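You operate a simulated robot arm through the tools that you are given. There is no shell and no other tool. Be economical: measure what you need, move in short steps, check, and stop when the job is done.

Carry out the task below with a simulated robot arm. There is one attempt and no reset: what you move stays moved.

## Task
Fetch the red pellet jar and set it on the white shelf under the rollers. Take the grey clip and leave it on top of the low white wheel. Push the left cupboard door shut. Shut the right cupboard door. Open the flap of the carton marked samples. Do these in any order. Set down upright: red pellet jar.

The check looks at the end state, three seconds after you hand in, the way a careful person would. Anything else that was tipped, shoved, dropped, spilled or broken makes it a failure.

## Robot
A 6-joint arm with a two-finger gripper on a trunk, on a base that drives. Base frame: it is fixed to the floor where the robot stands at the start and does not move with it; the origin is under the middle of the robot, x ahead of it, y to its left, z up. Units: mm, rad, N and s.
Its first joint turns from -2.897 to 2.897 rad. Places, roughly: flap of the carton marked samples [-1600, 2000, 900]; grey clip (4x3x2 cm) [400, 100, 800]; left cupboard door [500, -1400, 400]; low white wheel [-1500, 1500, 750]; red pellet jar [1000, 0, 750]; right cupboard door [500, -1800, 400]; white shelf under the rollers [500, 1900, 400]. Payload 3.43 kg.
The tool frame sits at the grasp point between the pads (the TCP): z along the fingers, y along the line on which they close. The tips reach 20 mm beyond it. Largest opening 190 mm; the body of the gripper starts 248 mm behind the TCP.
Orientation is told as [roll, pitch, yaw] about the base's x, y, z axes, in that order, counted from this pose: with the fingers straight down and closing along the base's y, the tool's x points along the base's -x, its y along +y and its z along -z.

## Interface
- The arm moves only by the tool drive_tool. Its argument "plan" is a list of rows, each an object of numbers (a shift or turn left out is 0, a gripper value left out holds the last): "x", "y", "z": the shift along the tool's x, y, z in mm; "ax", "ay", "az": the turn, a rotation vector about the tool's x, y, z in rad. In form: [{"x": .., "y": .., "z": .., "ax": .., "ay": .., "az": ..}, ...]. A call has 1 to 20 rows; each row shifts and turns the commanded pose from where the row before left it, along the tool's axes as they then stand. "grip" is the gripper command, from -1 (fully open) to 1 (shut), values between in proportion, set as the call begins (left out, the last holds). A row lasts 0.2 s, in which the tool goes at most 50 mm and 0.15 rad; a call with a longer step from one row to the next is refused whole, and so is a gripper value outside its range. A pose out of reach is approached as far as the arm can. The call stops where the force on the tool passes 40 N (or 10 N more than at its start, if that is more) or the arm is blocked; 0.2 s more then pass. Each finger travels about 45 mm/s and halts on what it meets, pressing with about 31 N; the grip force reading is that of the motor and also rises with nothing between the fingers. The clock runs only during rows and for 0.2 s after the last one: add rows that do not move to give the fingers time. The reply holds the time, the measured pose of the TCP, the force on the tool along the base axes, the opening and the grip force, in the units named above and with some noise, with the torque about the TCP (base axes, N m) and any sound that the robot's microphone picked up, and new pictures: "show" is both (left out), scene, wrist or none.
- Cameras (640 x 400 px; columns grow to the right, rows downward): "scene" is now at [-2.8, 127.9, 1309.1]; the picture's right is [-0.74, -0.67, -0.00], its down [-0.35, 0.39, -0.85] and it looks along [0.57, -0.63, -0.52] (base axes); focal length 265 px, centre (320, 200). "wrist" rides on the gripper at [70, -8, -288] in the tool frame; the picture's right is [0.12, 0.99, 0.00], its down [-0.96, 0.12, -0.25] and it looks along [-0.25, 0.03, 0.97] (tool axes); focal length 261 px, centre (320, 200). There is no depth. A picture from a camera that has moved, and an enlarged one, comes with that camera's place and axes in the base frame and with its lens. The place of the scene camera against the robot may be out by one fixed shift of up to 18 mm in any direction.
- raise_lower(by): slides the trunk up (or, below 0, down) by that many mm; the arm and the scene camera ride with it, the base frame stays. It gives what a move gives, with no picture.
- base_move(legs): drives the robot by 1 to 6 legs, each [ahead, turn to the left] in mm and rad, along the robot's own axes; the way and the turn of a leg run together, so that a leg with both is an arc; at most 1500 mm and 3.142 rad a leg. The arm and the cameras ride along, it lands a little off, and it stops where it bumps. It gives what a move gives, and a new picture of the scene camera.
- aim_head(pan, tilt): turns the head with the scene camera to pan (to the left, within 2.705 rad either way) and tilt (down, from -0.506 to 1.204), counted from straight ahead of the robot. It gives what a move gives, and a new picture of the scene camera.
- inspect(camera, box): a new picture of the part [left, top, right, bottom] of that camera's present view, enlarged. No time passes.
- close_job(): hands the job in; it is judged then, once.

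Go step by step. Nothing tells you exact positions but the pictures and the camera data: compare them with the known pose of the tool, close in by small moves and look again before you grip or let go. The budget is 165 turns and 260 pictures, counting those below and the enlarged ones. Unless the task says otherwise, let go and move clear before handing in, and close with one line.

The tools are called after "Emit:" as a command line: name --argument value ..., lists and objects as JSON in quotes. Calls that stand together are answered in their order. drive_tool: Moves the arm, as the interface text tells. Its arguments: {"type":"object","properties":{"plan":{"type":"array","items":{"type":"object","properties":{"x":{"type":"number"},"y":{"type":"number"},"z":{"type":"number"},"ax":{"type":"number"},"ay":{"type":"number"},"az":{"type":"number"}}}},"grip":{"type":"number"},"show":{"type":"string","enum":["both","scene","wrist","none"]}},"required":["plan"]} The other tools are called the same way: raise_lower (by) slides the trunk up or down; base_move (legs) drives the base; aim_head (pan, tilt) turns the head that bears the scene camera; inspect (camera, box) takes an enlarged picture of a part of a camera's view; close_job () hands the job in.

At the start:

```text
t: 0.0
position: [186.0, -643.2, 1095.0]
ee_rot: [0.001, 0.001, 0.001]
wrist_force: [-0.4, -0.8, 0.2]
ft_torque: [-0.03, 0.0, 0.01]
opening: 190.0
grasp_force: 0.1
trunk travel left (down, up): [-100.0, 140.0]
robot x, y, heading: [1.6, -1.3, 0.004]
head pan, tilt: [-0.834, 0.546]
```

scene: 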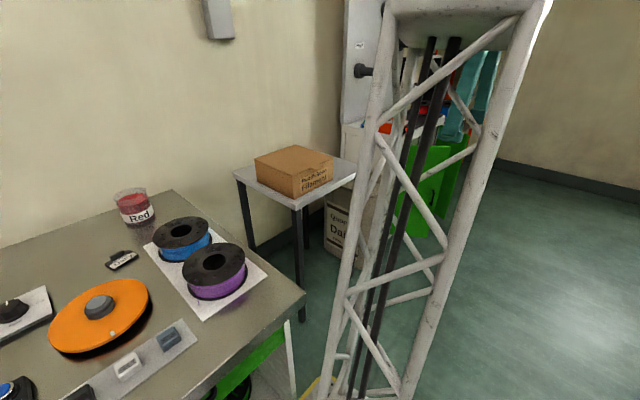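
wrist: 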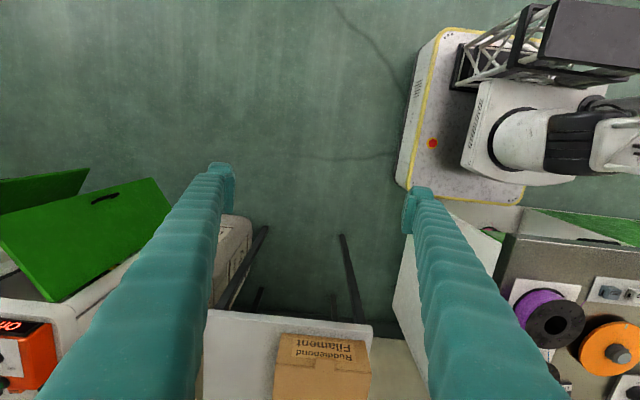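

I see a worktable ahead with the red jar, spools and clips, and the robot's own arm truss in the way. I'll look around first.

Emit:
aim_head --pan 0.0 --tilt 0.6

Emit:
aim_head --pan 1.3 --tilt 0.5

Emit:
aim_head --pan 2.4 --tilt 0.4

Emit:
aim_head --pan -1.4 --tilt 0.5

```text
t: 1.2
position: [186.2, -643.2, 1094.2]
ee_rot: [0.0, -0.001, 0.001]
wrist_force: [0.2, 0.8, 0.9]
ft_torque: [0.04, -0.05, -0.03]
opening: 190.0
grasp_force: 0.1
trunk travel left (down, up): [-100.0, 140.0]
robot x, y, heading: [0.6, -0.5, -0.003]
head pan, tilt: [0.0, 0.6]
camera scene: at [25.3, 194.5, 1304.3], right [0.0, -1.0, 0.0], down [-0.56, 0.0, -0.83], along [0.83, 0.0, -0.56], focal length 265 px, centre (320, 200)
```

scene: 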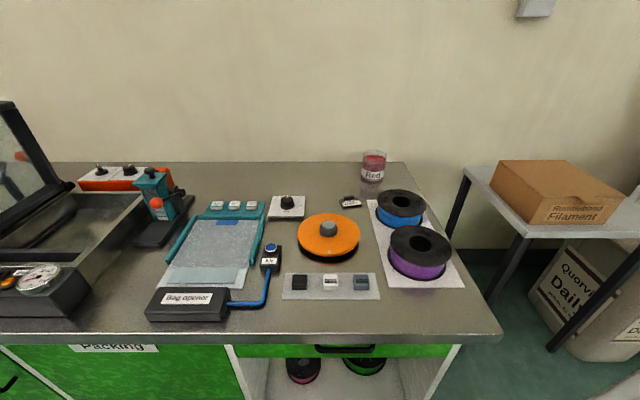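

```text
t: 2.6
position: [187.0, -643.0, 1095.6]
ee_rot: [0.0, 0.0, 0.0]
wrist_force: [0.5, 0.0, -0.7]
ft_torque: [0.0, -0.02, 0.02]
opening: 189.8
grasp_force: 0.1
trunk travel left (down, up): [-100.0, 140.0]
robot x, y, heading: [1.2, -1.0, 0.003]
head pan, tilt: [1.3, 0.499]
camera scene: at [-38.7, 282.2, 1313.3], right [0.96, -0.27, 0.0], down [-0.13, -0.46, -0.88], along [0.24, 0.85, -0.48], focal length 265 px, centre (320, 200)
```

scene: 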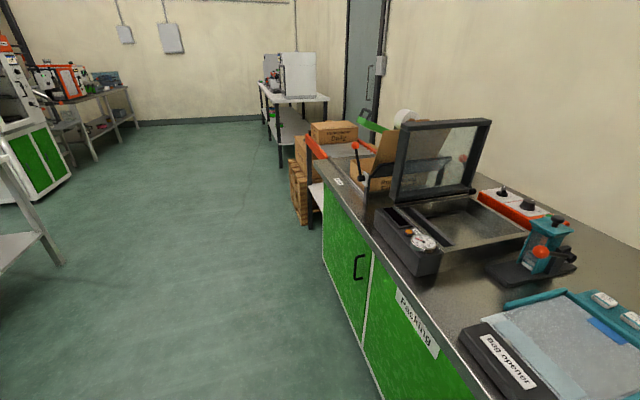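

```text
t: 4.0
position: [186.4, -642.6, 1094.8]
ee_rot: [0.001, 0.0, -0.001]
wrist_force: [-0.5, 0.3, -0.2]
ft_torque: [-0.01, 0.02, 0.01]
opening: 190.0
grasp_force: 0.0
trunk travel left (down, up): [-100.0, 140.0]
robot x, y, heading: [2.3, -0.2, 0.001]
head pan, tilt: [2.4, 0.4]
camera scene: at [-131.4, 257.2, 1322.5], right [0.68, 0.74, 0.0], down [0.29, -0.26, -0.92], along [-0.68, 0.62, -0.39], focal length 265 px, centre (320, 200)
```

scene: 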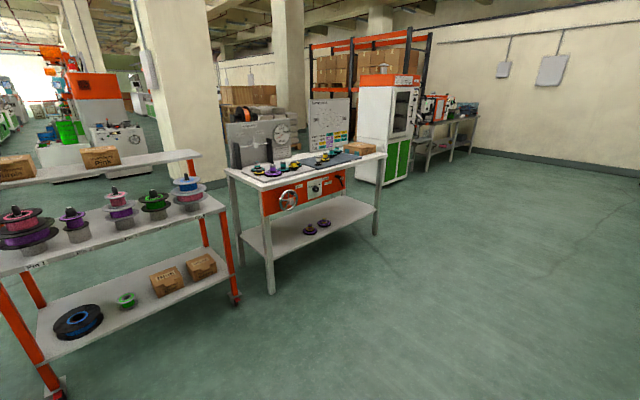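

```text
t: 7.1
position: [187.0, -644.3, 1094.4]
ee_rot: [0.0, -0.001, 0.001]
wrist_force: [-0.2, 0.0, -0.2]
ft_torque: [-0.03, -0.03, 0.0]
opening: 190.2
grasp_force: 0.1
trunk travel left (down, up): [-100.0, 140.0]
robot x, y, heading: [-1.8, 1.6, 0.004]
head pan, tilt: [-1.4, 0.499]
camera scene: at [-47.6, 104.9, 1313.3], right [-0.99, -0.17, 0.0], down [-0.08, 0.47, -0.88], along [0.15, -0.86, -0.48], focal length 265 px, centre (320, 200)
```

scene: 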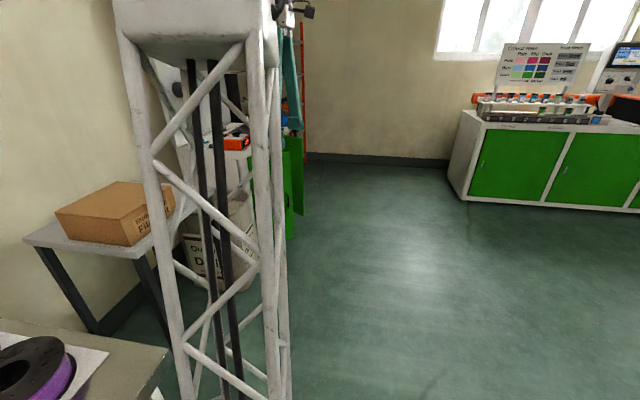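

The main objects are visible. I'll enlarge the key spots before moving.

Emit:
aim_head --pan 0.0 --tilt 0.75

Emit:
inspect --camera "scene" --box '[260, 80, 460, 280]'

Emit:
aim_head --pan 2.4 --tilt 0.4

Emit:
inspect --camera "scene" --box '[220, 100, 400, 240]'

Emit:
aim_head --pan 1.3 --tilt 0.5

Emit:
inspect --camera "scene" --box '[240, 40, 420, 240]'

```text
t: 8.6
position: [185.6, -644.0, 1093.4]
ee_rot: [0.0, 0.0, 0.001]
wrist_force: [0.6, -0.2, -0.1]
ft_torque: [0.0, 0.02, 0.01]
opening: 190.0
grasp_force: 0.1
trunk travel left (down, up): [-100.0, 140.0]
robot x, y, heading: [0.7, 1.0, -0.001]
head pan, tilt: [0.0, 0.75]
camera scene: at [19.8, 194.5, 1291.4], right [0.0, -1.0, 0.0], down [-0.68, 0.0, -0.73], along [0.73, 0.0, -0.68], focal length 265 px, centre (320, 200)
```

scene: 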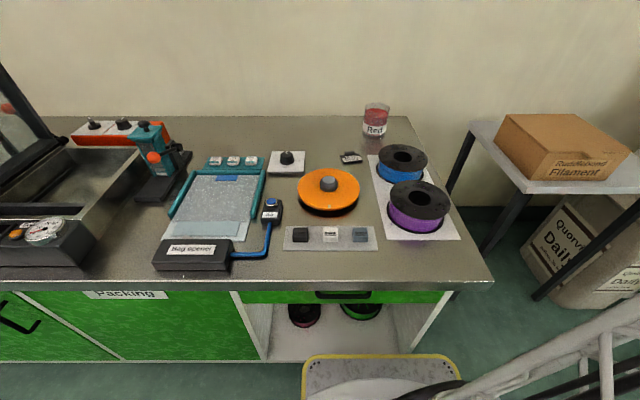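

```text
2.00 times, centred on (360, 180) of scene
camera zoom: at [19.8, 194.5, 1291.4], right [0.0, -1.0, 0.0], down [-0.68, 0.0, -0.73], along [0.73, 0.0, -0.68], focal length 531 px, centre (240, 240)
```

zoom: 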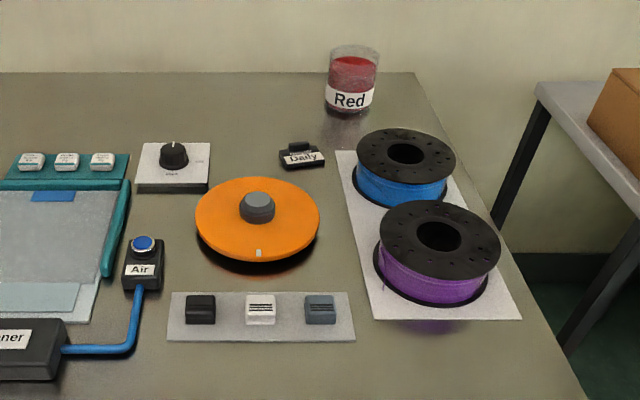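

```text
t: 10.8
position: [186.2, -643.0, 1094.7]
ee_rot: [0.001, 0.001, 0.001]
wrist_force: [-0.8, -0.3, 1.0]
ft_torque: [-0.03, -0.02, 0.02]
opening: 190.0
grasp_force: 0.1
trunk travel left (down, up): [-100.0, 140.0]
robot x, y, heading: [-3.8, 0.6, -0.005]
head pan, tilt: [2.4, 0.4]
camera scene: at [-131.4, 257.1, 1322.5], right [0.68, 0.74, 0.0], down [0.29, -0.26, -0.92], along [-0.68, 0.62, -0.39], focal length 265 px, centre (320, 200)
```

scene: 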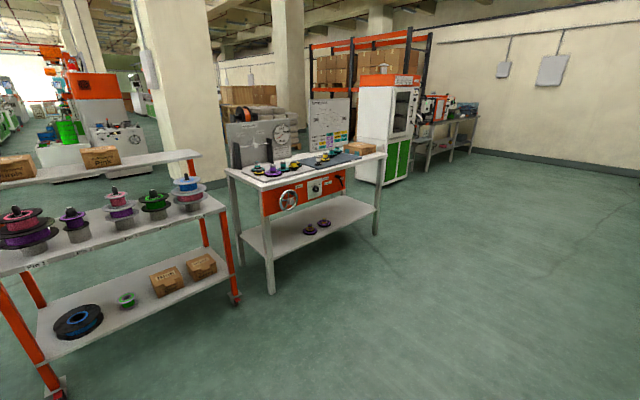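

```text
2.86 times, centred on (310, 170) of scene
camera zoom: at [-131.4, 257.1, 1322.5], right [0.68, 0.74, 0.0], down [0.29, -0.26, -0.92], along [-0.68, 0.62, -0.39], focal length 758 px, centre (349, 286)
```

zoom: 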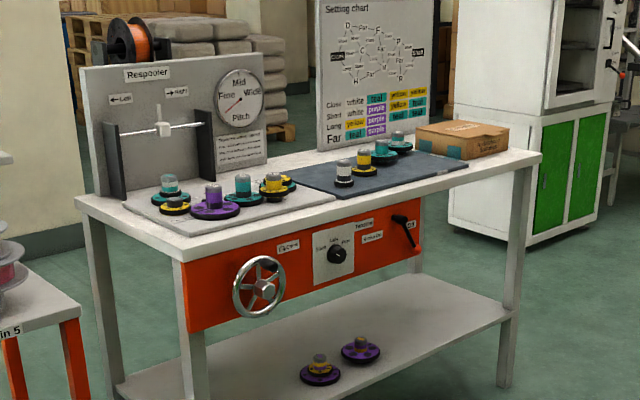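

```text
t: 12.2
position: [187.1, -643.1, 1095.7]
ee_rot: [0.0, -0.001, -0.001]
wrist_force: [0.8, -0.6, 0.2]
ft_torque: [0.0, -0.01, -0.01]
opening: 189.9
grasp_force: 0.0
trunk travel left (down, up): [-100.0, 140.0]
robot x, y, heading: [-4.7, 0.5, -0.002]
head pan, tilt: [1.3, 0.499]
camera scene: at [-38.8, 282.2, 1313.4], right [0.96, -0.27, 0.0], down [-0.13, -0.46, -0.88], along [0.23, 0.85, -0.48], focal length 265 px, centre (320, 200)
```

scene: 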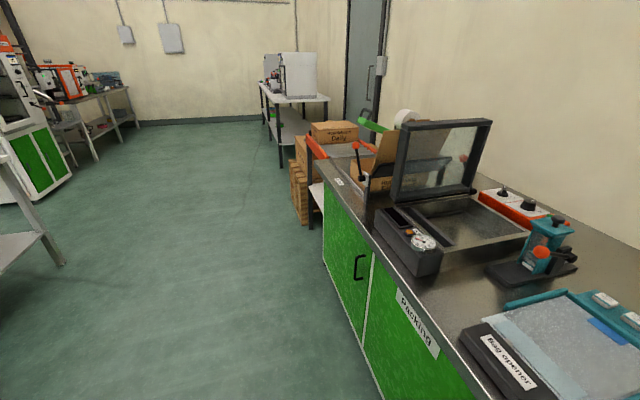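

```text
2.00 times, centred on (330, 140) of scene
camera zoom: at [-38.8, 282.2, 1313.4], right [0.96, -0.27, 0.0], down [-0.13, -0.46, -0.88], along [0.23, 0.85, -0.48], focal length 531 px, centre (300, 320)
```

zoom: 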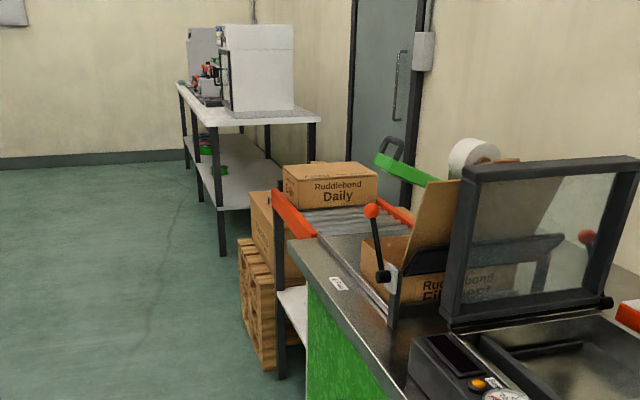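

Next I check the base's clearance from the bench, and the clip and jar positions, by looking straight down.

Emit:
aim_head --pan 0.0 --tilt 1.2

```text
t: 13.6
position: [185.9, -642.9, 1094.2]
ee_rot: [0.0, 0.0, 0.001]
wrist_force: [0.0, 0.4, 0.1]
ft_torque: [0.03, -0.01, 0.02]
opening: 190.1
grasp_force: 0.2
trunk travel left (down, up): [-100.0, 140.0]
robot x, y, heading: [1.4, -2.6, 0.002]
head pan, tilt: [0.0, 1.201]
camera scene: at [-7.2, 194.6, 1259.7], right [0.0, -1.0, 0.0], down [-0.93, 0.0, -0.36], along [0.36, 0.0, -0.93], focal length 265 px, centre (320, 200)
```

scene: 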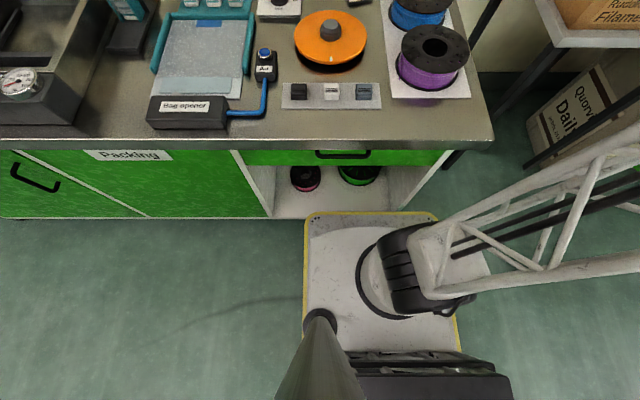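

The jar is near [975, -20] and the base front is close to the bench. I'll bring the tool over at its present height, above everything.

Emit:
drive_tool --plan '[{"x": -35, "y": 32}, {"x": -35, "y": 32}, {"x": -35, "y": 32}, {"x": -35, "y": 32}, {"x": -35, "y": 32}, {"x": -35, "y": 32}, {"x": -35, "y": 32}, {"x": -35, "y": 32}, {"x": -35, "y": 32}, {"x": -35, "y": 32}, {"x": -35, "y": 32}, {"x": -35, "y": 32}, {"x": -35, "y": 32}, {"x": -35, "y": 32}, {"x": -35, "y": 32}, {"x": -35, "y": 32}, {"x": -35, "y": 32}, {"x": -35, "y": 32}, {"x": -35, "y": 32}]'

```text
t: 17.6
position: [851.1, -36.4, 1095.2]
ee_rot: [0.0, -0.003, -0.001]
wrist_force: [-1.4, -0.5, 1.9]
ft_torque: [0.14, -0.2, 0.0]
opening: 189.8
grasp_force: 0.1
trunk travel left (down, up): [-100.0, 140.0]
robot x, y, heading: [-0.2, 0.5, 0.0]
head pan, tilt: [0.0, 1.201]
camera scene: at [-7.6, 194.5, 1259.6], right [0.0, -1.0, 0.0], down [-0.93, 0.0, -0.36], along [0.36, 0.0, -0.93], focal length 265 px, centre (320, 200)
camera wrist: at [780.1, -44.3, 1382.6], right [-0.12, 0.99, 0.0], down [0.96, 0.12, 0.25], along [0.25, 0.03, -0.97], focal length 261 px, centre (320, 200)
```

scene: 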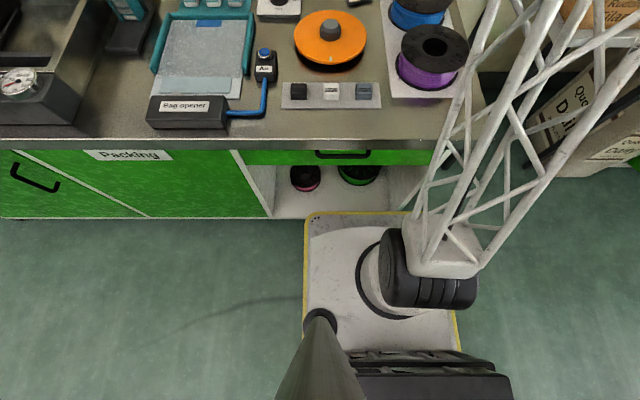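
wrist: 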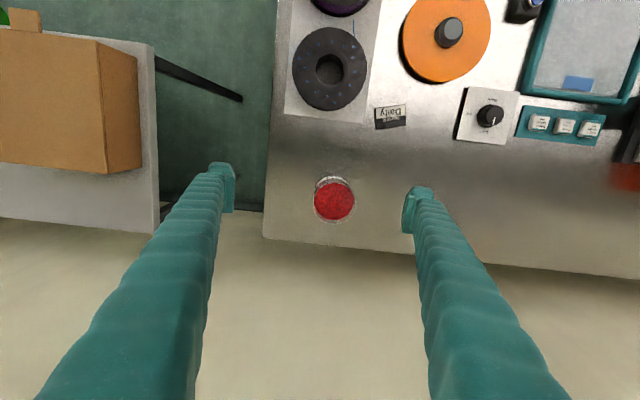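

Triangulating both views puts the jar near [912, -3], with its top around z 905 and the table around 790. I'll move above it and look again.

Emit:
drive_tool --plan '[{"x": -30, "y": 16, "z": 25}, {"x": -30, "y": 17, "z": 25}, {"z": 30}]'

```text
t: 18.4
position: [912.9, -1.7, 1010.1]
ee_rot: [0.0, 0.0, 0.0]
wrist_force: [0.2, -1.0, -0.2]
ft_torque: [0.0, 0.03, -0.02]
opening: 189.8
grasp_force: 0.0
trunk travel left (down, up): [-100.0, 140.0]
robot x, y, heading: [2.0, 2.9, 0.002]
head pan, tilt: [0.0, 1.201]
camera scene: at [-7.0, 194.8, 1259.6], right [0.0, -1.0, 0.0], down [-0.93, 0.0, -0.36], along [0.36, 0.0, -0.93], focal length 265 px, centre (320, 200)
camera wrist: at [842.4, -10.3, 1299.0], right [-0.12, 0.99, 0.0], down [0.96, 0.12, 0.25], along [0.24, 0.03, -0.97], focal length 261 px, centre (320, 200)
```

scene: 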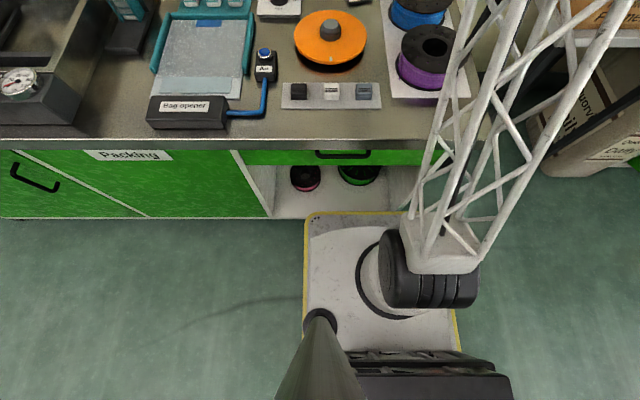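
wrist: 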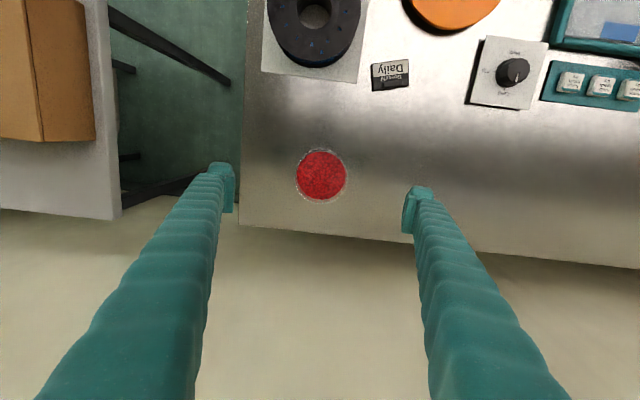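

The jar is centred between the fingers. I descend to grasp height.

Emit:
drive_tool --plan '[{"x": 2, "z": 40}, {"x": 2, "z": 40}, {"z": 40}, {"z": 25}, {}]' --show "wrist"

Emit:
aim_head --pan -0.1 --tilt 0.6

```text
t: 19.6
position: [906.0, -1.3, 869.0]
ee_rot: [0.001, -0.002, 0.002]
wrist_force: [0.6, 0.5, 0.6]
ft_torque: [0.0, -0.02, 0.0]
opening: 190.0
grasp_force: 0.1
trunk travel left (down, up): [-100.0, 140.0]
robot x, y, heading: [1.2, -1.6, -0.0]
head pan, tilt: [0.0, 1.201]
camera wrist: at [835.4, -10.6, 1156.6], right [-0.12, 0.99, 0.0], down [0.96, 0.12, 0.25], along [0.25, 0.03, -0.97], focal length 261 px, centre (320, 200)
```

wrist: 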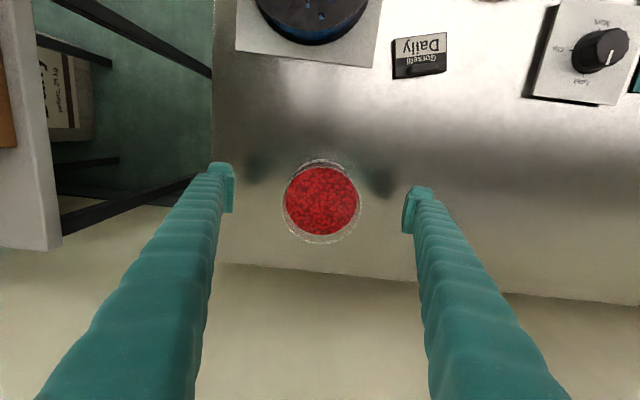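

```text
t: 20.6
position: [905.6, -1.3, 870.4]
ee_rot: [0.0, 0.001, 0.0]
wrist_force: [-0.7, -0.1, -0.8]
ft_torque: [0.0, 0.03, -0.02]
opening: 190.1
grasp_force: 0.0
trunk travel left (down, up): [-100.0, 140.0]
robot x, y, heading: [-1.4, 4.1, -0.002]
head pan, tilt: [-0.099, 0.6]
camera scene: at [25.0, 186.0, 1304.1], right [-0.1, -1.0, 0.0], down [-0.56, 0.06, -0.82], along [0.82, -0.08, -0.57], focal length 265 px, centre (320, 200)
```

scene: 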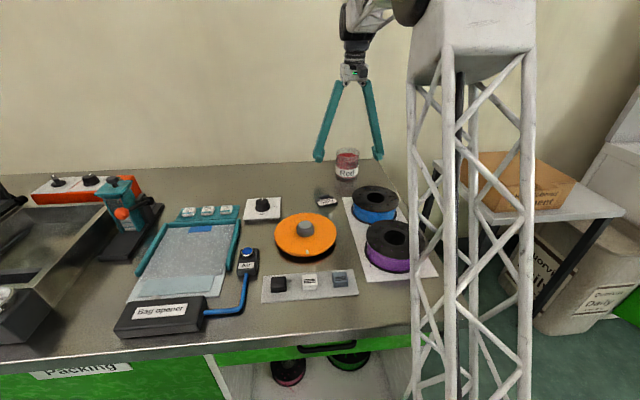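

The jar is centred. I lower a bit more and close.

Emit:
drive_tool --plan '[{"x": -3, "z": 18}, {"z": 18}, {}]' --show "none"

Emit:
drive_tool --plan '[{}, {}, {}, {}, {}, {}, {}, {}, {}]' --grip 1

```text
t: 21.4
position: [908.3, -1.5, 832.2]
ee_rot: [0.0, 0.001, 0.0]
wrist_force: [0.0, -0.2, -0.6]
ft_torque: [0.01, 0.0, -0.01]
opening: 190.2
grasp_force: 0.0
trunk travel left (down, up): [-100.0, 140.0]
robot x, y, heading: [-3.8, -1.6, -0.001]
head pan, tilt: [-0.099, 0.6]
```

```text
t: 23.4
position: [909.2, -1.9, 831.6]
ee_rot: [0.0, -0.002, 0.0]
wrist_force: [0.3, 0.2, 2.1]
ft_torque: [0.0, 0.06, 0.08]
opening: 87.6
grasp_force: 31.3
trunk travel left (down, up): [-100.0, 140.0]
robot x, y, heading: [2.2, 0.6, 0.002]
head pan, tilt: [-0.099, 0.6]
camera scene: at [24.9, 186.0, 1304.2], right [-0.1, -1.0, 0.0], down [-0.56, 0.06, -0.83], along [0.82, -0.08, -0.56], focal length 265 px, centre (320, 200)
camera wrist: at [838.7, -10.0, 1120.3], right [-0.12, 0.99, 0.0], down [0.96, 0.12, 0.25], along [0.25, 0.03, -0.97], focal length 261 px, centre (320, 200)
```

scene: 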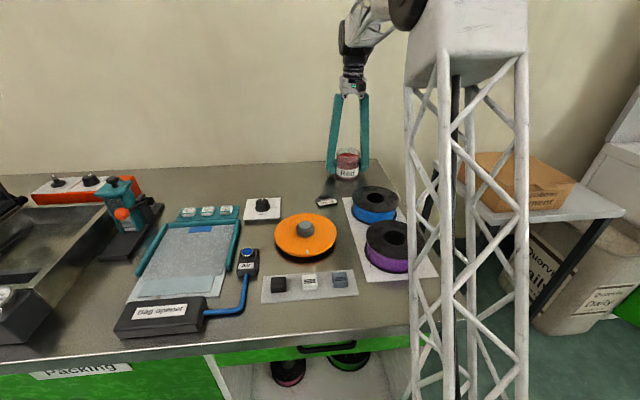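
wrist: 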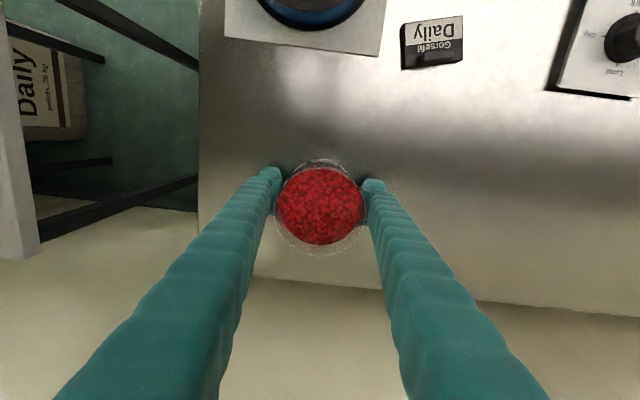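

The jar is held at 88 mm. I lift it slowly.

Emit:
drive_tool --plan '[{"z": -5}, {"z": -10}, {"z": -15}, {"z": -20}, {"z": -20}, {"z": -20}, {"z": -20}, {"z": -20}, {"z": -15}, {"z": -10}, {"z": -5}]'

```text
t: 25.8
position: [910.1, -1.7, 993.0]
ee_rot: [0.0, 0.0, 0.0]
wrist_force: [0.0, 1.2, -2.7]
ft_torque: [-0.01, -0.01, 0.0]
opening: 87.9
grasp_force: 31.6
trunk travel left (down, up): [-100.0, 140.0]
robot x, y, heading: [-1.5, 1.3, -0.002]
head pan, tilt: [-0.099, 0.6]
camera scene: at [25.1, 186.0, 1304.2], right [-0.1, -1.0, 0.0], down [-0.56, 0.06, -0.82], along [0.82, -0.08, -0.57], focal length 265 px, centre (320, 200)
camera wrist: at [839.4, -10.8, 1280.9], right [-0.12, 0.99, 0.0], down [0.96, 0.12, 0.25], along [0.25, 0.03, -0.97], focal length 261 px, centre (320, 200)
```

scene: 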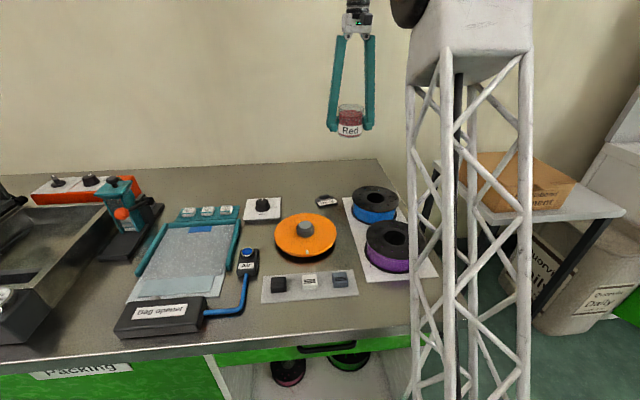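
wrist: 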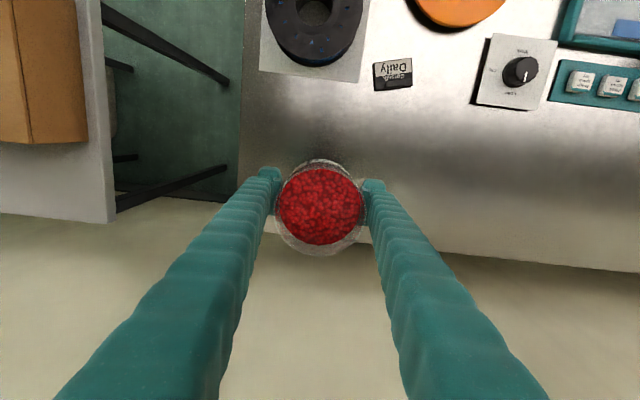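

The shelf sits under rollers, so the jar has to go in with a tilted tool. I'll set the jar back where it stood and regrasp it with the fingers tilted about 50° forward.

Emit:
drive_tool --plan '[{"z": 20}, {"z": 25}, {"z": 25}, {"z": 25}, {"z": 25}, {"z": 20}, {"z": 10}, {"z": 5}, {"z": 3}, {"z": 2}, {}]' --show "none"

Emit:
drive_tool --plan '[{}, {}, {}, {}, {}]' --grip -0.4

```text
t: 28.2
position: [911.3, -3.0, 833.2]
ee_rot: [0.0, 0.0, 0.001]
wrist_force: [0.2, -0.1, -2.8]
ft_torque: [-0.01, 0.01, 0.02]
opening: 87.7
grasp_force: 31.3
trunk travel left (down, up): [-100.0, 140.0]
robot x, y, heading: [-1.9, 1.0, 0.001]
head pan, tilt: [-0.099, 0.6]
```

```text
t: 29.4
position: [910.0, -2.0, 834.0]
ee_rot: [0.0, 0.0, 0.0]
wrist_force: [0.4, 0.1, -0.7]
ft_torque: [-0.02, 0.03, 0.02]
opening: 132.9
grasp_force: 0.0
trunk travel left (down, up): [-100.0, 140.0]
robot x, y, heading: [2.3, 2.5, -0.002]
head pan, tilt: [-0.099, 0.6]
camera scene: at [25.0, 186.0, 1304.2], right [-0.1, -1.0, 0.0], down [-0.56, 0.06, -0.83], along [0.82, -0.08, -0.56], focal length 265 px, centre (320, 200)
camera wrist: at [839.3, -11.3, 1121.7], right [-0.12, 0.99, 0.0], down [0.96, 0.12, 0.25], along [0.25, 0.03, -0.97], focal length 261 px, centre (320, 200)
```

scene: 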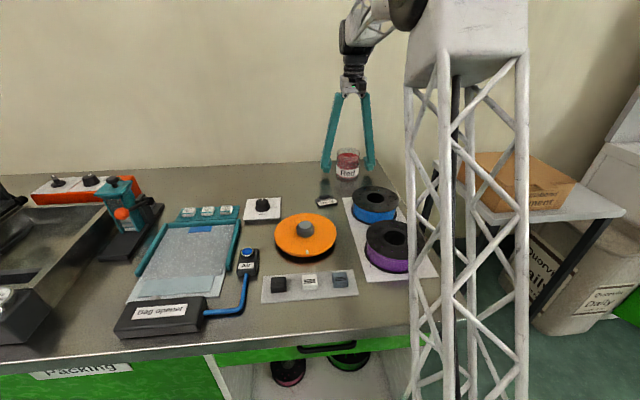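
wrist: 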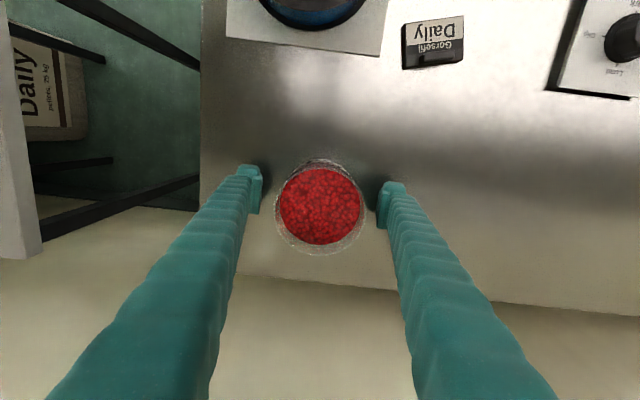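

Jar stands free. I rotate the tool around it.

Emit:
drive_tool --plan '[{"ay": -0.12, "z": -6}, {"ay": -0.14}, {"ay": -0.14}, {"ay": -0.14}, {"ay": -0.14}, {"ay": -0.14}, {}, {}]'

```text
t: 31.2
position: [909.2, -1.3, 840.3]
ee_rot: [0.0, -0.822, 0.0]
wrist_force: [-0.4, -0.1, -0.9]
ft_torque: [0.03, 0.03, -0.03]
opening: 132.8
grasp_force: 0.1
trunk travel left (down, up): [-100.0, 140.0]
robot x, y, heading: [-1.1, -2.8, 0.002]
head pan, tilt: [-0.099, 0.6]
camera scene: at [24.9, 186.0, 1304.2], right [-0.1, -1.0, 0.0], down [-0.56, 0.06, -0.83], along [0.82, -0.08, -0.56], focal length 265 px, centre (320, 200)
camera wrist: at [650.9, -11.2, 984.8], right [-0.08, 0.99, -0.09], down [0.47, 0.12, 0.87], along [0.88, 0.03, -0.48], focal length 261 px, centre (320, 200)
```

scene: 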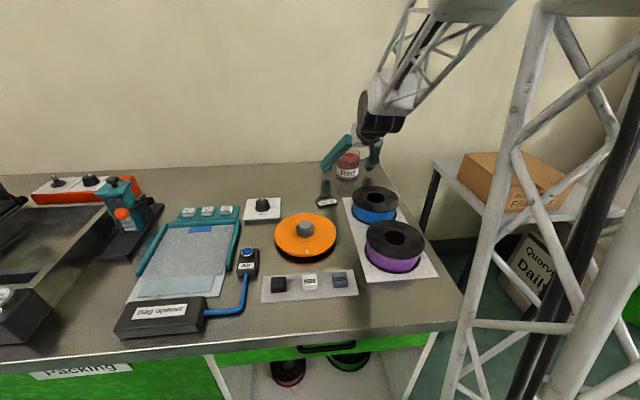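
wrist: 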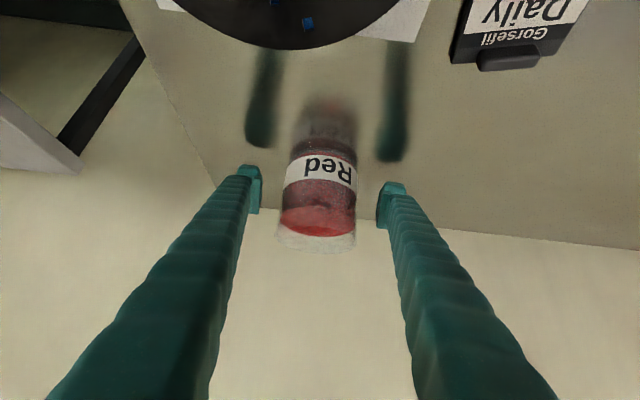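

The fingers straddle the jar in the tilted pose, so I close and lift.

Emit:
drive_tool --plan '[{}, {}, {}, {}, {}, {}]' --grip 1 --show "none"

Emit:
drive_tool --plan '[{"x": -4, "z": -4}, {"x": -9, "z": -8}, {"x": -15, "z": -14}, {"x": -15, "z": -14}, {"x": -15, "z": -14}, {"x": -15, "z": -14}, {"x": -15, "z": -14}, {"x": -9, "z": -8}, {"x": -4, "z": -4}]'

```text
t: 32.6
position: [909.7, -2.5, 841.1]
ee_rot: [0.0, -0.82, 0.0]
wrist_force: [-1.4, -0.7, 2.0]
ft_torque: [0.0, -0.02, -0.03]
opening: 85.7
grasp_force: 31.4
trunk travel left (down, up): [-100.0, 140.0]
robot x, y, heading: [-2.7, -0.1, -0.001]
head pan, tilt: [-0.099, 0.6]
```

```text
t: 34.6
position: [909.1, -2.1, 976.8]
ee_rot: [0.001, -0.821, -0.001]
wrist_force: [0.1, -0.1, -2.5]
ft_torque: [0.02, 0.01, -0.04]
opening: 86.0
grasp_force: 31.0
trunk travel left (down, up): [-100.0, 140.0]
robot x, y, heading: [0.8, 0.6, -0.002]
head pan, tilt: [-0.099, 0.6]
camera scene: at [25.1, 186.0, 1304.2], right [-0.1, -1.0, 0.0], down [-0.56, 0.06, -0.82], along [0.82, -0.08, -0.57], focal length 265 px, centre (320, 200)
camera wrist: at [650.8, -11.4, 1122.3], right [-0.08, 0.99, -0.09], down [0.48, 0.12, 0.87], along [0.88, 0.03, -0.48], focal length 261 px, centre (320, 200)
```

scene: 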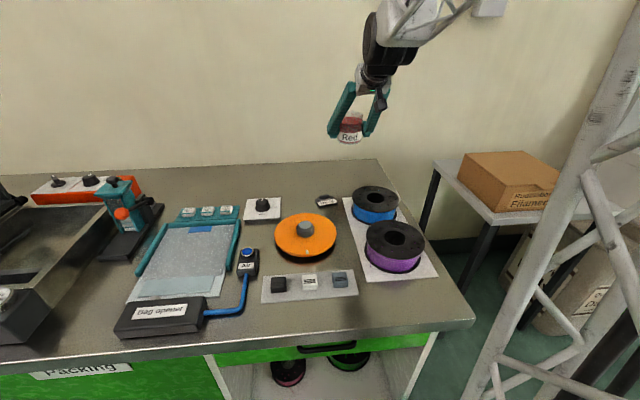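
wrist: 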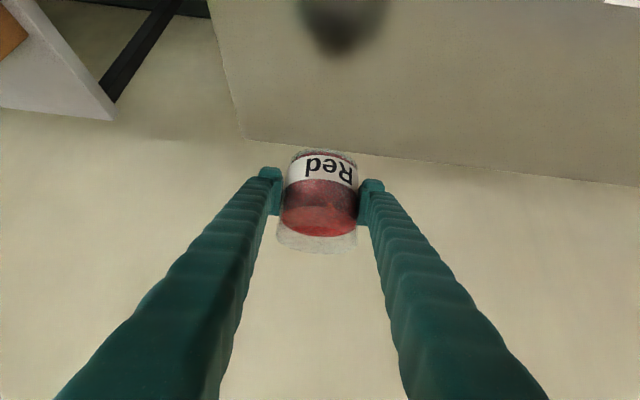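

The jar is held upright and clear. I retract a bit, back off, turn left and drive along the aisle.

Emit:
drive_tool --plan '[{"x": 20, "z": -21}, {"x": 27, "z": -29}, {"x": 27, "z": -29}, {"x": 27, "z": -29}, {"x": 27, "z": -29}, {"x": 20, "z": -21}]' --show "none"

Emit:
aim_head --pan 0.2 --tilt 0.6

Emit:
base_move --legs '[[-600, 0], [0, 1.57]]'

```text
t: 36.0
position: [694.8, -2.5, 975.8]
ee_rot: [0.001, -0.818, -0.001]
wrist_force: [0.5, -0.3, -3.8]
ft_torque: [0.04, 0.03, 0.02]
opening: 85.9
grasp_force: 31.3
trunk travel left (down, up): [-100.0, 140.0]
robot x, y, heading: [1.3, 1.5, 0.0]
head pan, tilt: [-0.099, 0.6]
```

```text
t: 36.8
position: [694.6, -2.5, 977.1]
ee_rot: [0.001, -0.821, 0.001]
wrist_force: [0.3, -0.1, -3.3]
ft_torque: [0.0, 0.0, 0.01]
opening: 85.9
grasp_force: 30.7
trunk travel left (down, up): [-100.0, 140.0]
robot x, y, heading: [0.7, 1.1, 0.001]
head pan, tilt: [0.201, 0.6]
camera scene: at [23.6, 212.4, 1304.2], right [0.2, -0.98, 0.0], down [-0.55, -0.11, -0.83], along [0.81, 0.16, -0.56], focal length 265 px, centre (320, 200)
```

scene: 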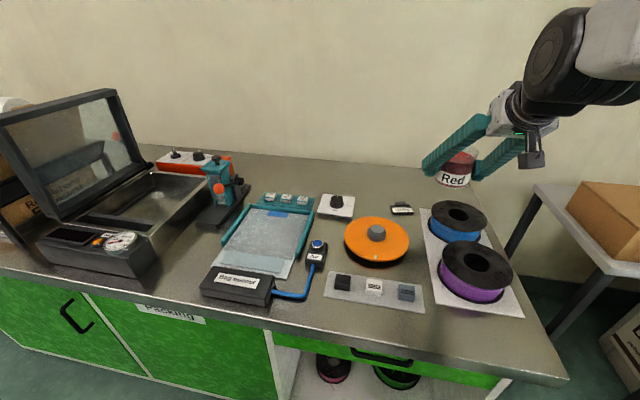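

```text
t: 44.2
position: [-600.5, 690.3, 976.6]
ee_rot: [0.0, -0.82, 1.581]
wrist_force: [-0.5, -0.4, -3.3]
ft_torque: [-0.01, 0.03, -0.01]
opening: 85.5
grasp_force: 31.2
trunk travel left (down, up): [-100.0, 140.0]
robot x, y, heading: [-594.6, -2.9, 1.586]
head pan, tilt: [0.201, 0.6]
camera scene: at [-815.7, 16.7, 1304.2], right [0.98, 0.21, 0.0], down [0.12, -0.55, -0.83], along [-0.17, 0.81, -0.56], focal length 265 px, centre (320, 200)
```

scene: 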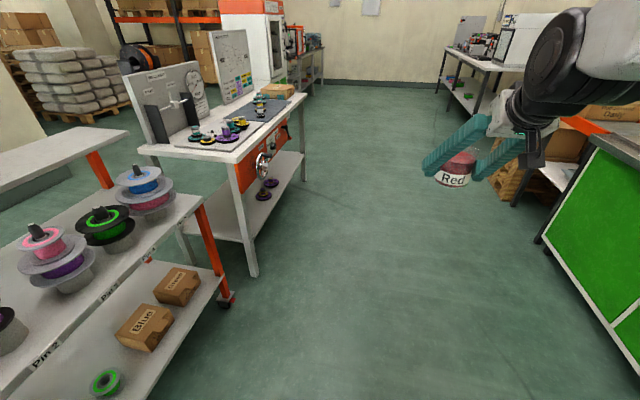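

The aisle ahead is clear. I drive forward to come level with the roller table and look to the right.

Emit:
base_move --legs '[[1300, -0.016]]'

Emit:
aim_head --pan -0.9 --tilt 0.6

```text
t: 50.7
position: [-623.2, 1992.1, 975.5]
ee_rot: [-0.001, -0.819, 1.589]
wrist_force: [-0.1, 0.3, -3.6]
ft_torque: [-0.01, 0.02, 0.0]
opening: 85.1
grasp_force: 31.3
trunk travel left (down, up): [-100.0, 140.0]
robot x, y, heading: [-614.1, 1296.4, 1.588]
head pan, tilt: [0.201, 0.6]
camera scene: at [-832.8, 1317.2, 1304.2], right [0.98, 0.22, 0.0], down [0.12, -0.55, -0.83], along [-0.18, 0.81, -0.56], focal length 265 px, centre (320, 200)
```

scene: 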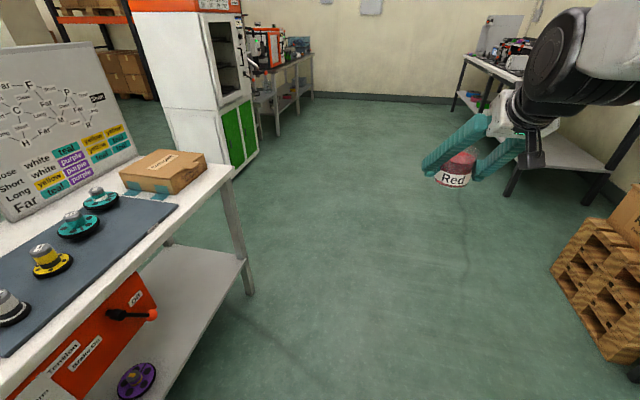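

```text
t: 52.1
position: [-623.8, 1992.1, 978.0]
ee_rot: [-0.001, -0.82, 1.59]
wrist_force: [0.3, -0.8, -3.0]
ft_torque: [0.01, 0.03, 0.0]
opening: 85.2
grasp_force: 31.3
trunk travel left (down, up): [-100.0, 140.0]
robot x, y, heading: [-611.0, 1298.9, 1.592]
head pan, tilt: [-0.901, 0.6]
camera scene: at [-752.6, 1296.3, 1307.5], right [0.73, -0.68, 0.0], down [-0.36, -0.39, -0.85], along [0.58, 0.62, -0.53], focal length 265 px, centre (320, 200)
```

scene: 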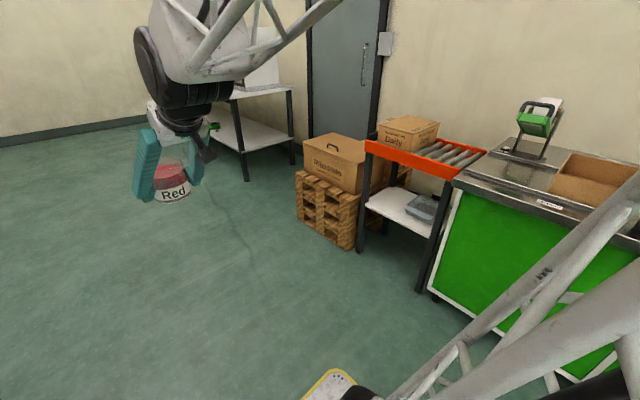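

The white shelf is visible under the rollers, with a tray on its right part. I zoom in.

Emit:
inspect --camera "scene" --box '[330, 100, 500, 290]'

```text
2.11 times, centred on (415, 195) of scene
camera zoom: at [-752.6, 1296.3, 1307.5], right [0.73, -0.68, 0.0], down [-0.36, -0.39, -0.85], along [0.58, 0.62, -0.53], focal length 558 px, centre (120, 210)
```

zoom: 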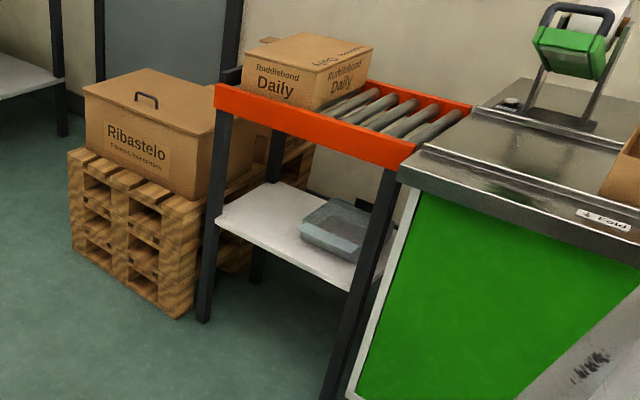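

The shelf is at z≈396 with its front edge at x≈405 and the tray at y<1890, so I'll aim for [490, 2000]. I drive alongside, turn right and advance.

Emit:
base_move --legs '[[705, 0], [0, -1.59]]'

Emit:
aim_head --pan 0.0 --tilt 0.65

```text
t: 60.0
position: [69.3, 1987.2, 976.4]
ee_rot: [0.0, -0.822, -0.024]
wrist_force: [-0.7, 0.6, -3.0]
ft_torque: [0.0, 0.04, 0.02]
opening: 85.2
grasp_force: 30.9
trunk travel left (down, up): [-100.0, 140.0]
robot x, y, heading: [-624.6, 2006.3, -0.025]
head pan, tilt: [-0.901, 0.6]
camera scene: at [-620.3, 2136.6, 1308.7], right [-0.73, -0.69, 0.0], down [-0.36, 0.38, -0.85], along [0.58, -0.62, -0.52], focal length 265 px, centre (320, 200)
```

scene: 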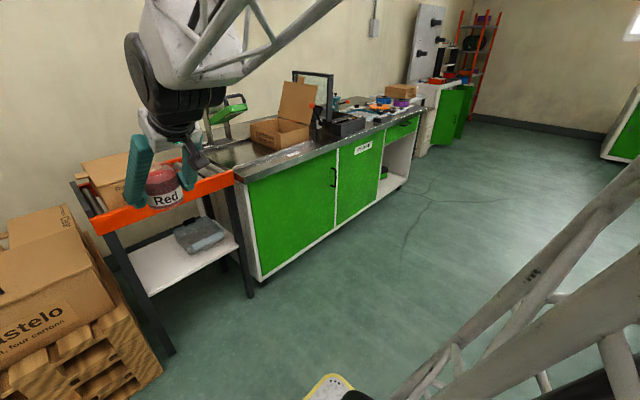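

```text
t: 61.2
position: [70.7, 1987.3, 976.1]
ee_rot: [0.001, -0.82, -0.024]
wrist_force: [-0.3, -0.4, -3.4]
ft_torque: [0.01, 0.01, -0.02]
opening: 85.1
grasp_force: 31.7
trunk travel left (down, up): [-100.0, 140.0]
robot x, y, heading: [-625.5, 2005.5, -0.025]
head pan, tilt: [0.0, 0.649]
camera scene: at [-595.2, 2199.8, 1299.9], right [-0.02, -1.0, 0.0], down [-0.6, 0.01, -0.8], along [0.8, -0.02, -0.6], focal length 265 px, centre (320, 200)
```

scene: 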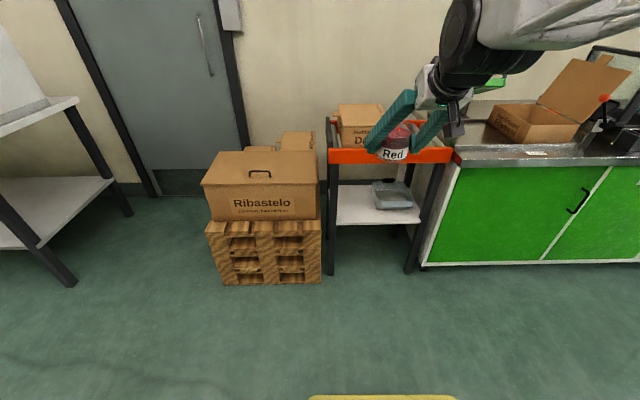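

The free part of the shelf is y 1890–2080. I lower the jar here in open space, then advance.

Emit:
drive_tool --plan '[{"x": 15, "z": 14}, {"x": 29, "z": 27}, {"x": 29, "z": 27}, {"x": 29, "z": 27}, {"x": 29, "z": 27}, {"x": 29, "z": 27}, {"x": 29, "z": 27}, {"x": 29, "z": 27}, {"x": 29, "z": 27}, {"x": 29, "z": 27}, {"x": 29, "z": 27}, {"x": 29, "z": 27}, {"x": 22, "z": 20}, {"x": 10, "z": 9}]'

```text
t: 64.2
position: [201.4, 1982.2, 559.8]
ee_rot: [0.001, -0.814, -0.023]
wrist_force: [0.6, -0.2, -2.6]
ft_torque: [0.03, 0.04, -0.02]
opening: 85.0
grasp_force: 31.0
out of reach, approached as far as the arm can: row 6, 7, 8, 9, 10, 11, 12, 13, 14
trunk travel left (down, up): [-100.0, 140.0]
robot x, y, heading: [-623.3, 2006.0, -0.026]
head pan, tilt: [0.0, 0.649]
camera scene: at [-595.4, 2199.9, 1299.9], right [-0.02, -1.0, 0.0], down [-0.6, 0.01, -0.8], along [0.8, -0.02, -0.6], focal length 265 px, centre (320, 200)
camera wrist: at [-56.1, 1979.4, 705.1], right [-0.06, 0.99, -0.09], down [0.48, 0.1, 0.87], along [0.87, 0.01, -0.49], focal length 261 px, centre (320, 200)
```

scene: 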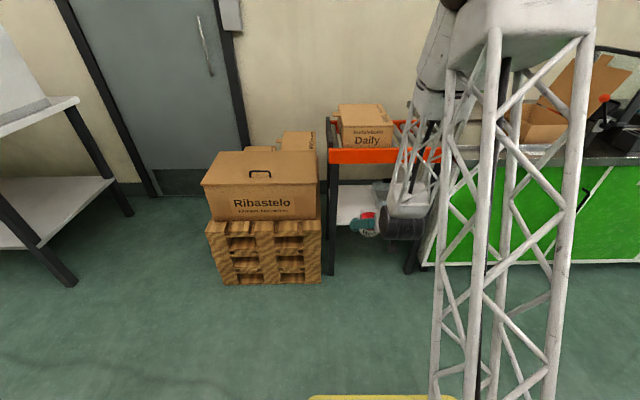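
wrist: 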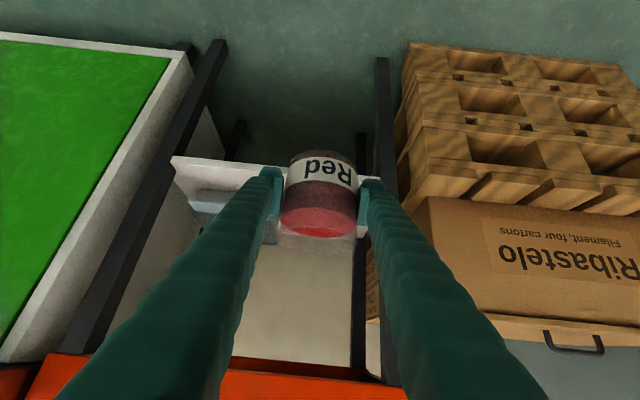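

The arm can't fold that low here with this tilt, so I lower the trunk to gain height range.

Emit:
raise_lower --by -100

Emit:
drive_tool --plan '[{}]' --show "wrist"

```text
t: 65.6
position: [202.3, 1983.0, 459.3]
ee_rot: [0.0, -0.816, -0.025]
wrist_force: [-0.3, -0.1, -3.2]
ft_torque: [-0.01, 0.02, 0.0]
opening: 84.7
grasp_force: 31.3
trunk travel left (down, up): [0.0, 240.0]
robot x, y, heading: [-625.3, 2006.5, -0.024]
head pan, tilt: [0.0, 0.649]
```

```text
t: 66.0
position: [202.9, 1982.5, 459.0]
ee_rot: [0.0, -0.816, -0.023]
wrist_force: [0.2, 0.0, -3.7]
ft_torque: [0.01, 0.02, 0.01]
opening: 84.7
grasp_force: 31.3
trunk travel left (down, up): [0.0, 240.0]
robot x, y, heading: [-627.3, 2002.3, -0.027]
head pan, tilt: [0.0, 0.649]
camera wrist: at [-56.0, 1979.4, 605.1], right [-0.06, 0.99, -0.09], down [0.48, 0.1, 0.87], along [0.87, 0.01, -0.49], focal length 261 px, centre (320, 200)
```

wrist: 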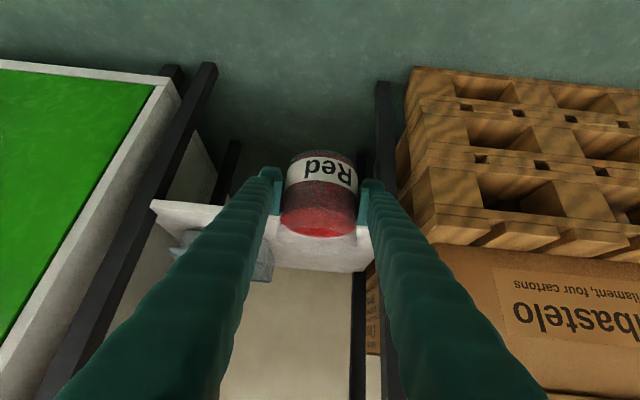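

The shelf top computes to ≈390, so I raise the jar 35 mm for clearance before advancing.

Emit:
drive_tool --plan '[{"x": -13, "z": -12}, {"x": -13, "z": -12}]' --show "none"

```text
t: 66.6
position: [201.5, 1981.7, 494.3]
ee_rot: [-0.001, -0.814, -0.025]
wrist_force: [-0.5, 0.7, -3.2]
ft_torque: [0.02, 0.0, 0.02]
opening: 84.9
grasp_force: 31.0
trunk travel left (down, up): [0.0, 240.0]
robot x, y, heading: [-621.9, 2003.9, -0.023]
head pan, tilt: [0.0, 0.649]
```

Good: the moves start from the actual pose. I advance the base.

Emit:
base_move --legs '[[190, 0.02]]'

Emit:
drive_tool --plan '[{}]' --show "wrist"

```text
t: 68.1
position: [395.5, 1991.8, 494.5]
ee_rot: [0.0, -0.815, -0.006]
wrist_force: [-0.3, 0.0, -2.9]
ft_torque: [0.01, 0.03, 0.04]
opening: 84.8
grasp_force: 30.9
trunk travel left (down, up): [0.0, 240.0]
robot x, y, heading: [-431.0, 2004.3, -0.006]
head pan, tilt: [0.0, 0.649]
camera scene: at [-406.7, 2197.4, 1199.9], right [-0.01, -1.0, 0.0], down [-0.6, 0.0, -0.8], along [0.8, -0.01, -0.6], focal length 265 px, centre (320, 200)
```

scene: 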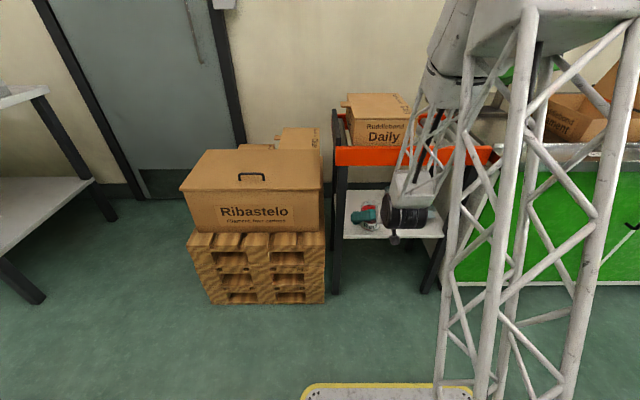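

```text
t: 68.5
position: [395.1, 1992.6, 493.7]
ee_rot: [0.0, -0.815, -0.007]
wrist_force: [0.0, 0.0, -3.5]
ft_torque: [-0.02, 0.04, 0.0]
opening: 84.9
grasp_force: 31.0
trunk travel left (down, up): [0.0, 240.0]
robot x, y, heading: [-431.4, 2004.8, -0.007]
head pan, tilt: [0.0, 0.649]
camera wrist: at [136.9, 1985.8, 640.2], right [-0.07, 0.99, -0.09], down [0.48, 0.11, 0.87], along [0.87, 0.02, -0.49], focal length 261 px, centre (320, 200)
```

wrist: 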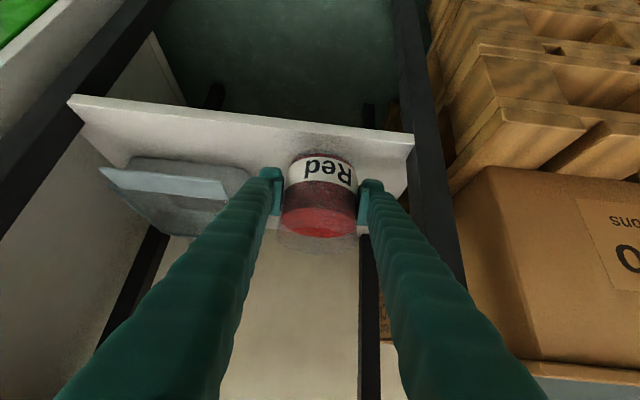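

Front edge and tray match my estimate. I extend the jar 80 mm inward, then lower gently.

Emit:
drive_tool --plan '[{"x": -14, "z": 14.5}, {"x": -14, "z": 14.5}, {"x": -14, "z": 14.5}, {"x": -13, "z": 14.5}]' --show "none"

Emit:
drive_tool --plan '[{"x": 10.2, "z": 9.6}, {"x": 7.3, "z": 6.9}, {"x": 3.6, "z": 3.4}, {}]' --show "wrist"

```text
t: 69.5
position: [476.0, 1992.4, 494.6]
ee_rot: [-0.001, -0.816, -0.009]
wrist_force: [-0.4, -0.1, -2.8]
ft_torque: [-0.01, 0.03, -0.01]
opening: 84.6
grasp_force: 31.0
trunk travel left (down, up): [0.0, 240.0]
robot x, y, heading: [-431.6, 2001.0, -0.005]
head pan, tilt: [0.0, 0.649]
```

```text
t: 70.5
position: [474.6, 1992.7, 464.9]
ee_rot: [0.001, -0.814, -0.006]
wrist_force: [-0.5, 0.8, -3.5]
ft_torque: [0.01, -0.03, 0.0]
opening: 84.8
grasp_force: 30.8
trunk travel left (down, up): [0.0, 240.0]
robot x, y, heading: [-434.4, 2004.3, -0.009]
head pan, tilt: [0.0, 0.649]
camera wrist: at [217.0, 1985.1, 610.9], right [-0.07, 0.99, -0.09], down [0.48, 0.11, 0.87], along [0.87, 0.02, -0.49], focal length 261 px, centre (320, 200)
```

wrist: 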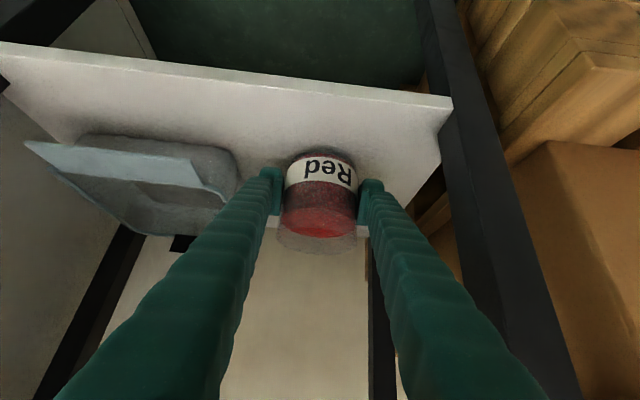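

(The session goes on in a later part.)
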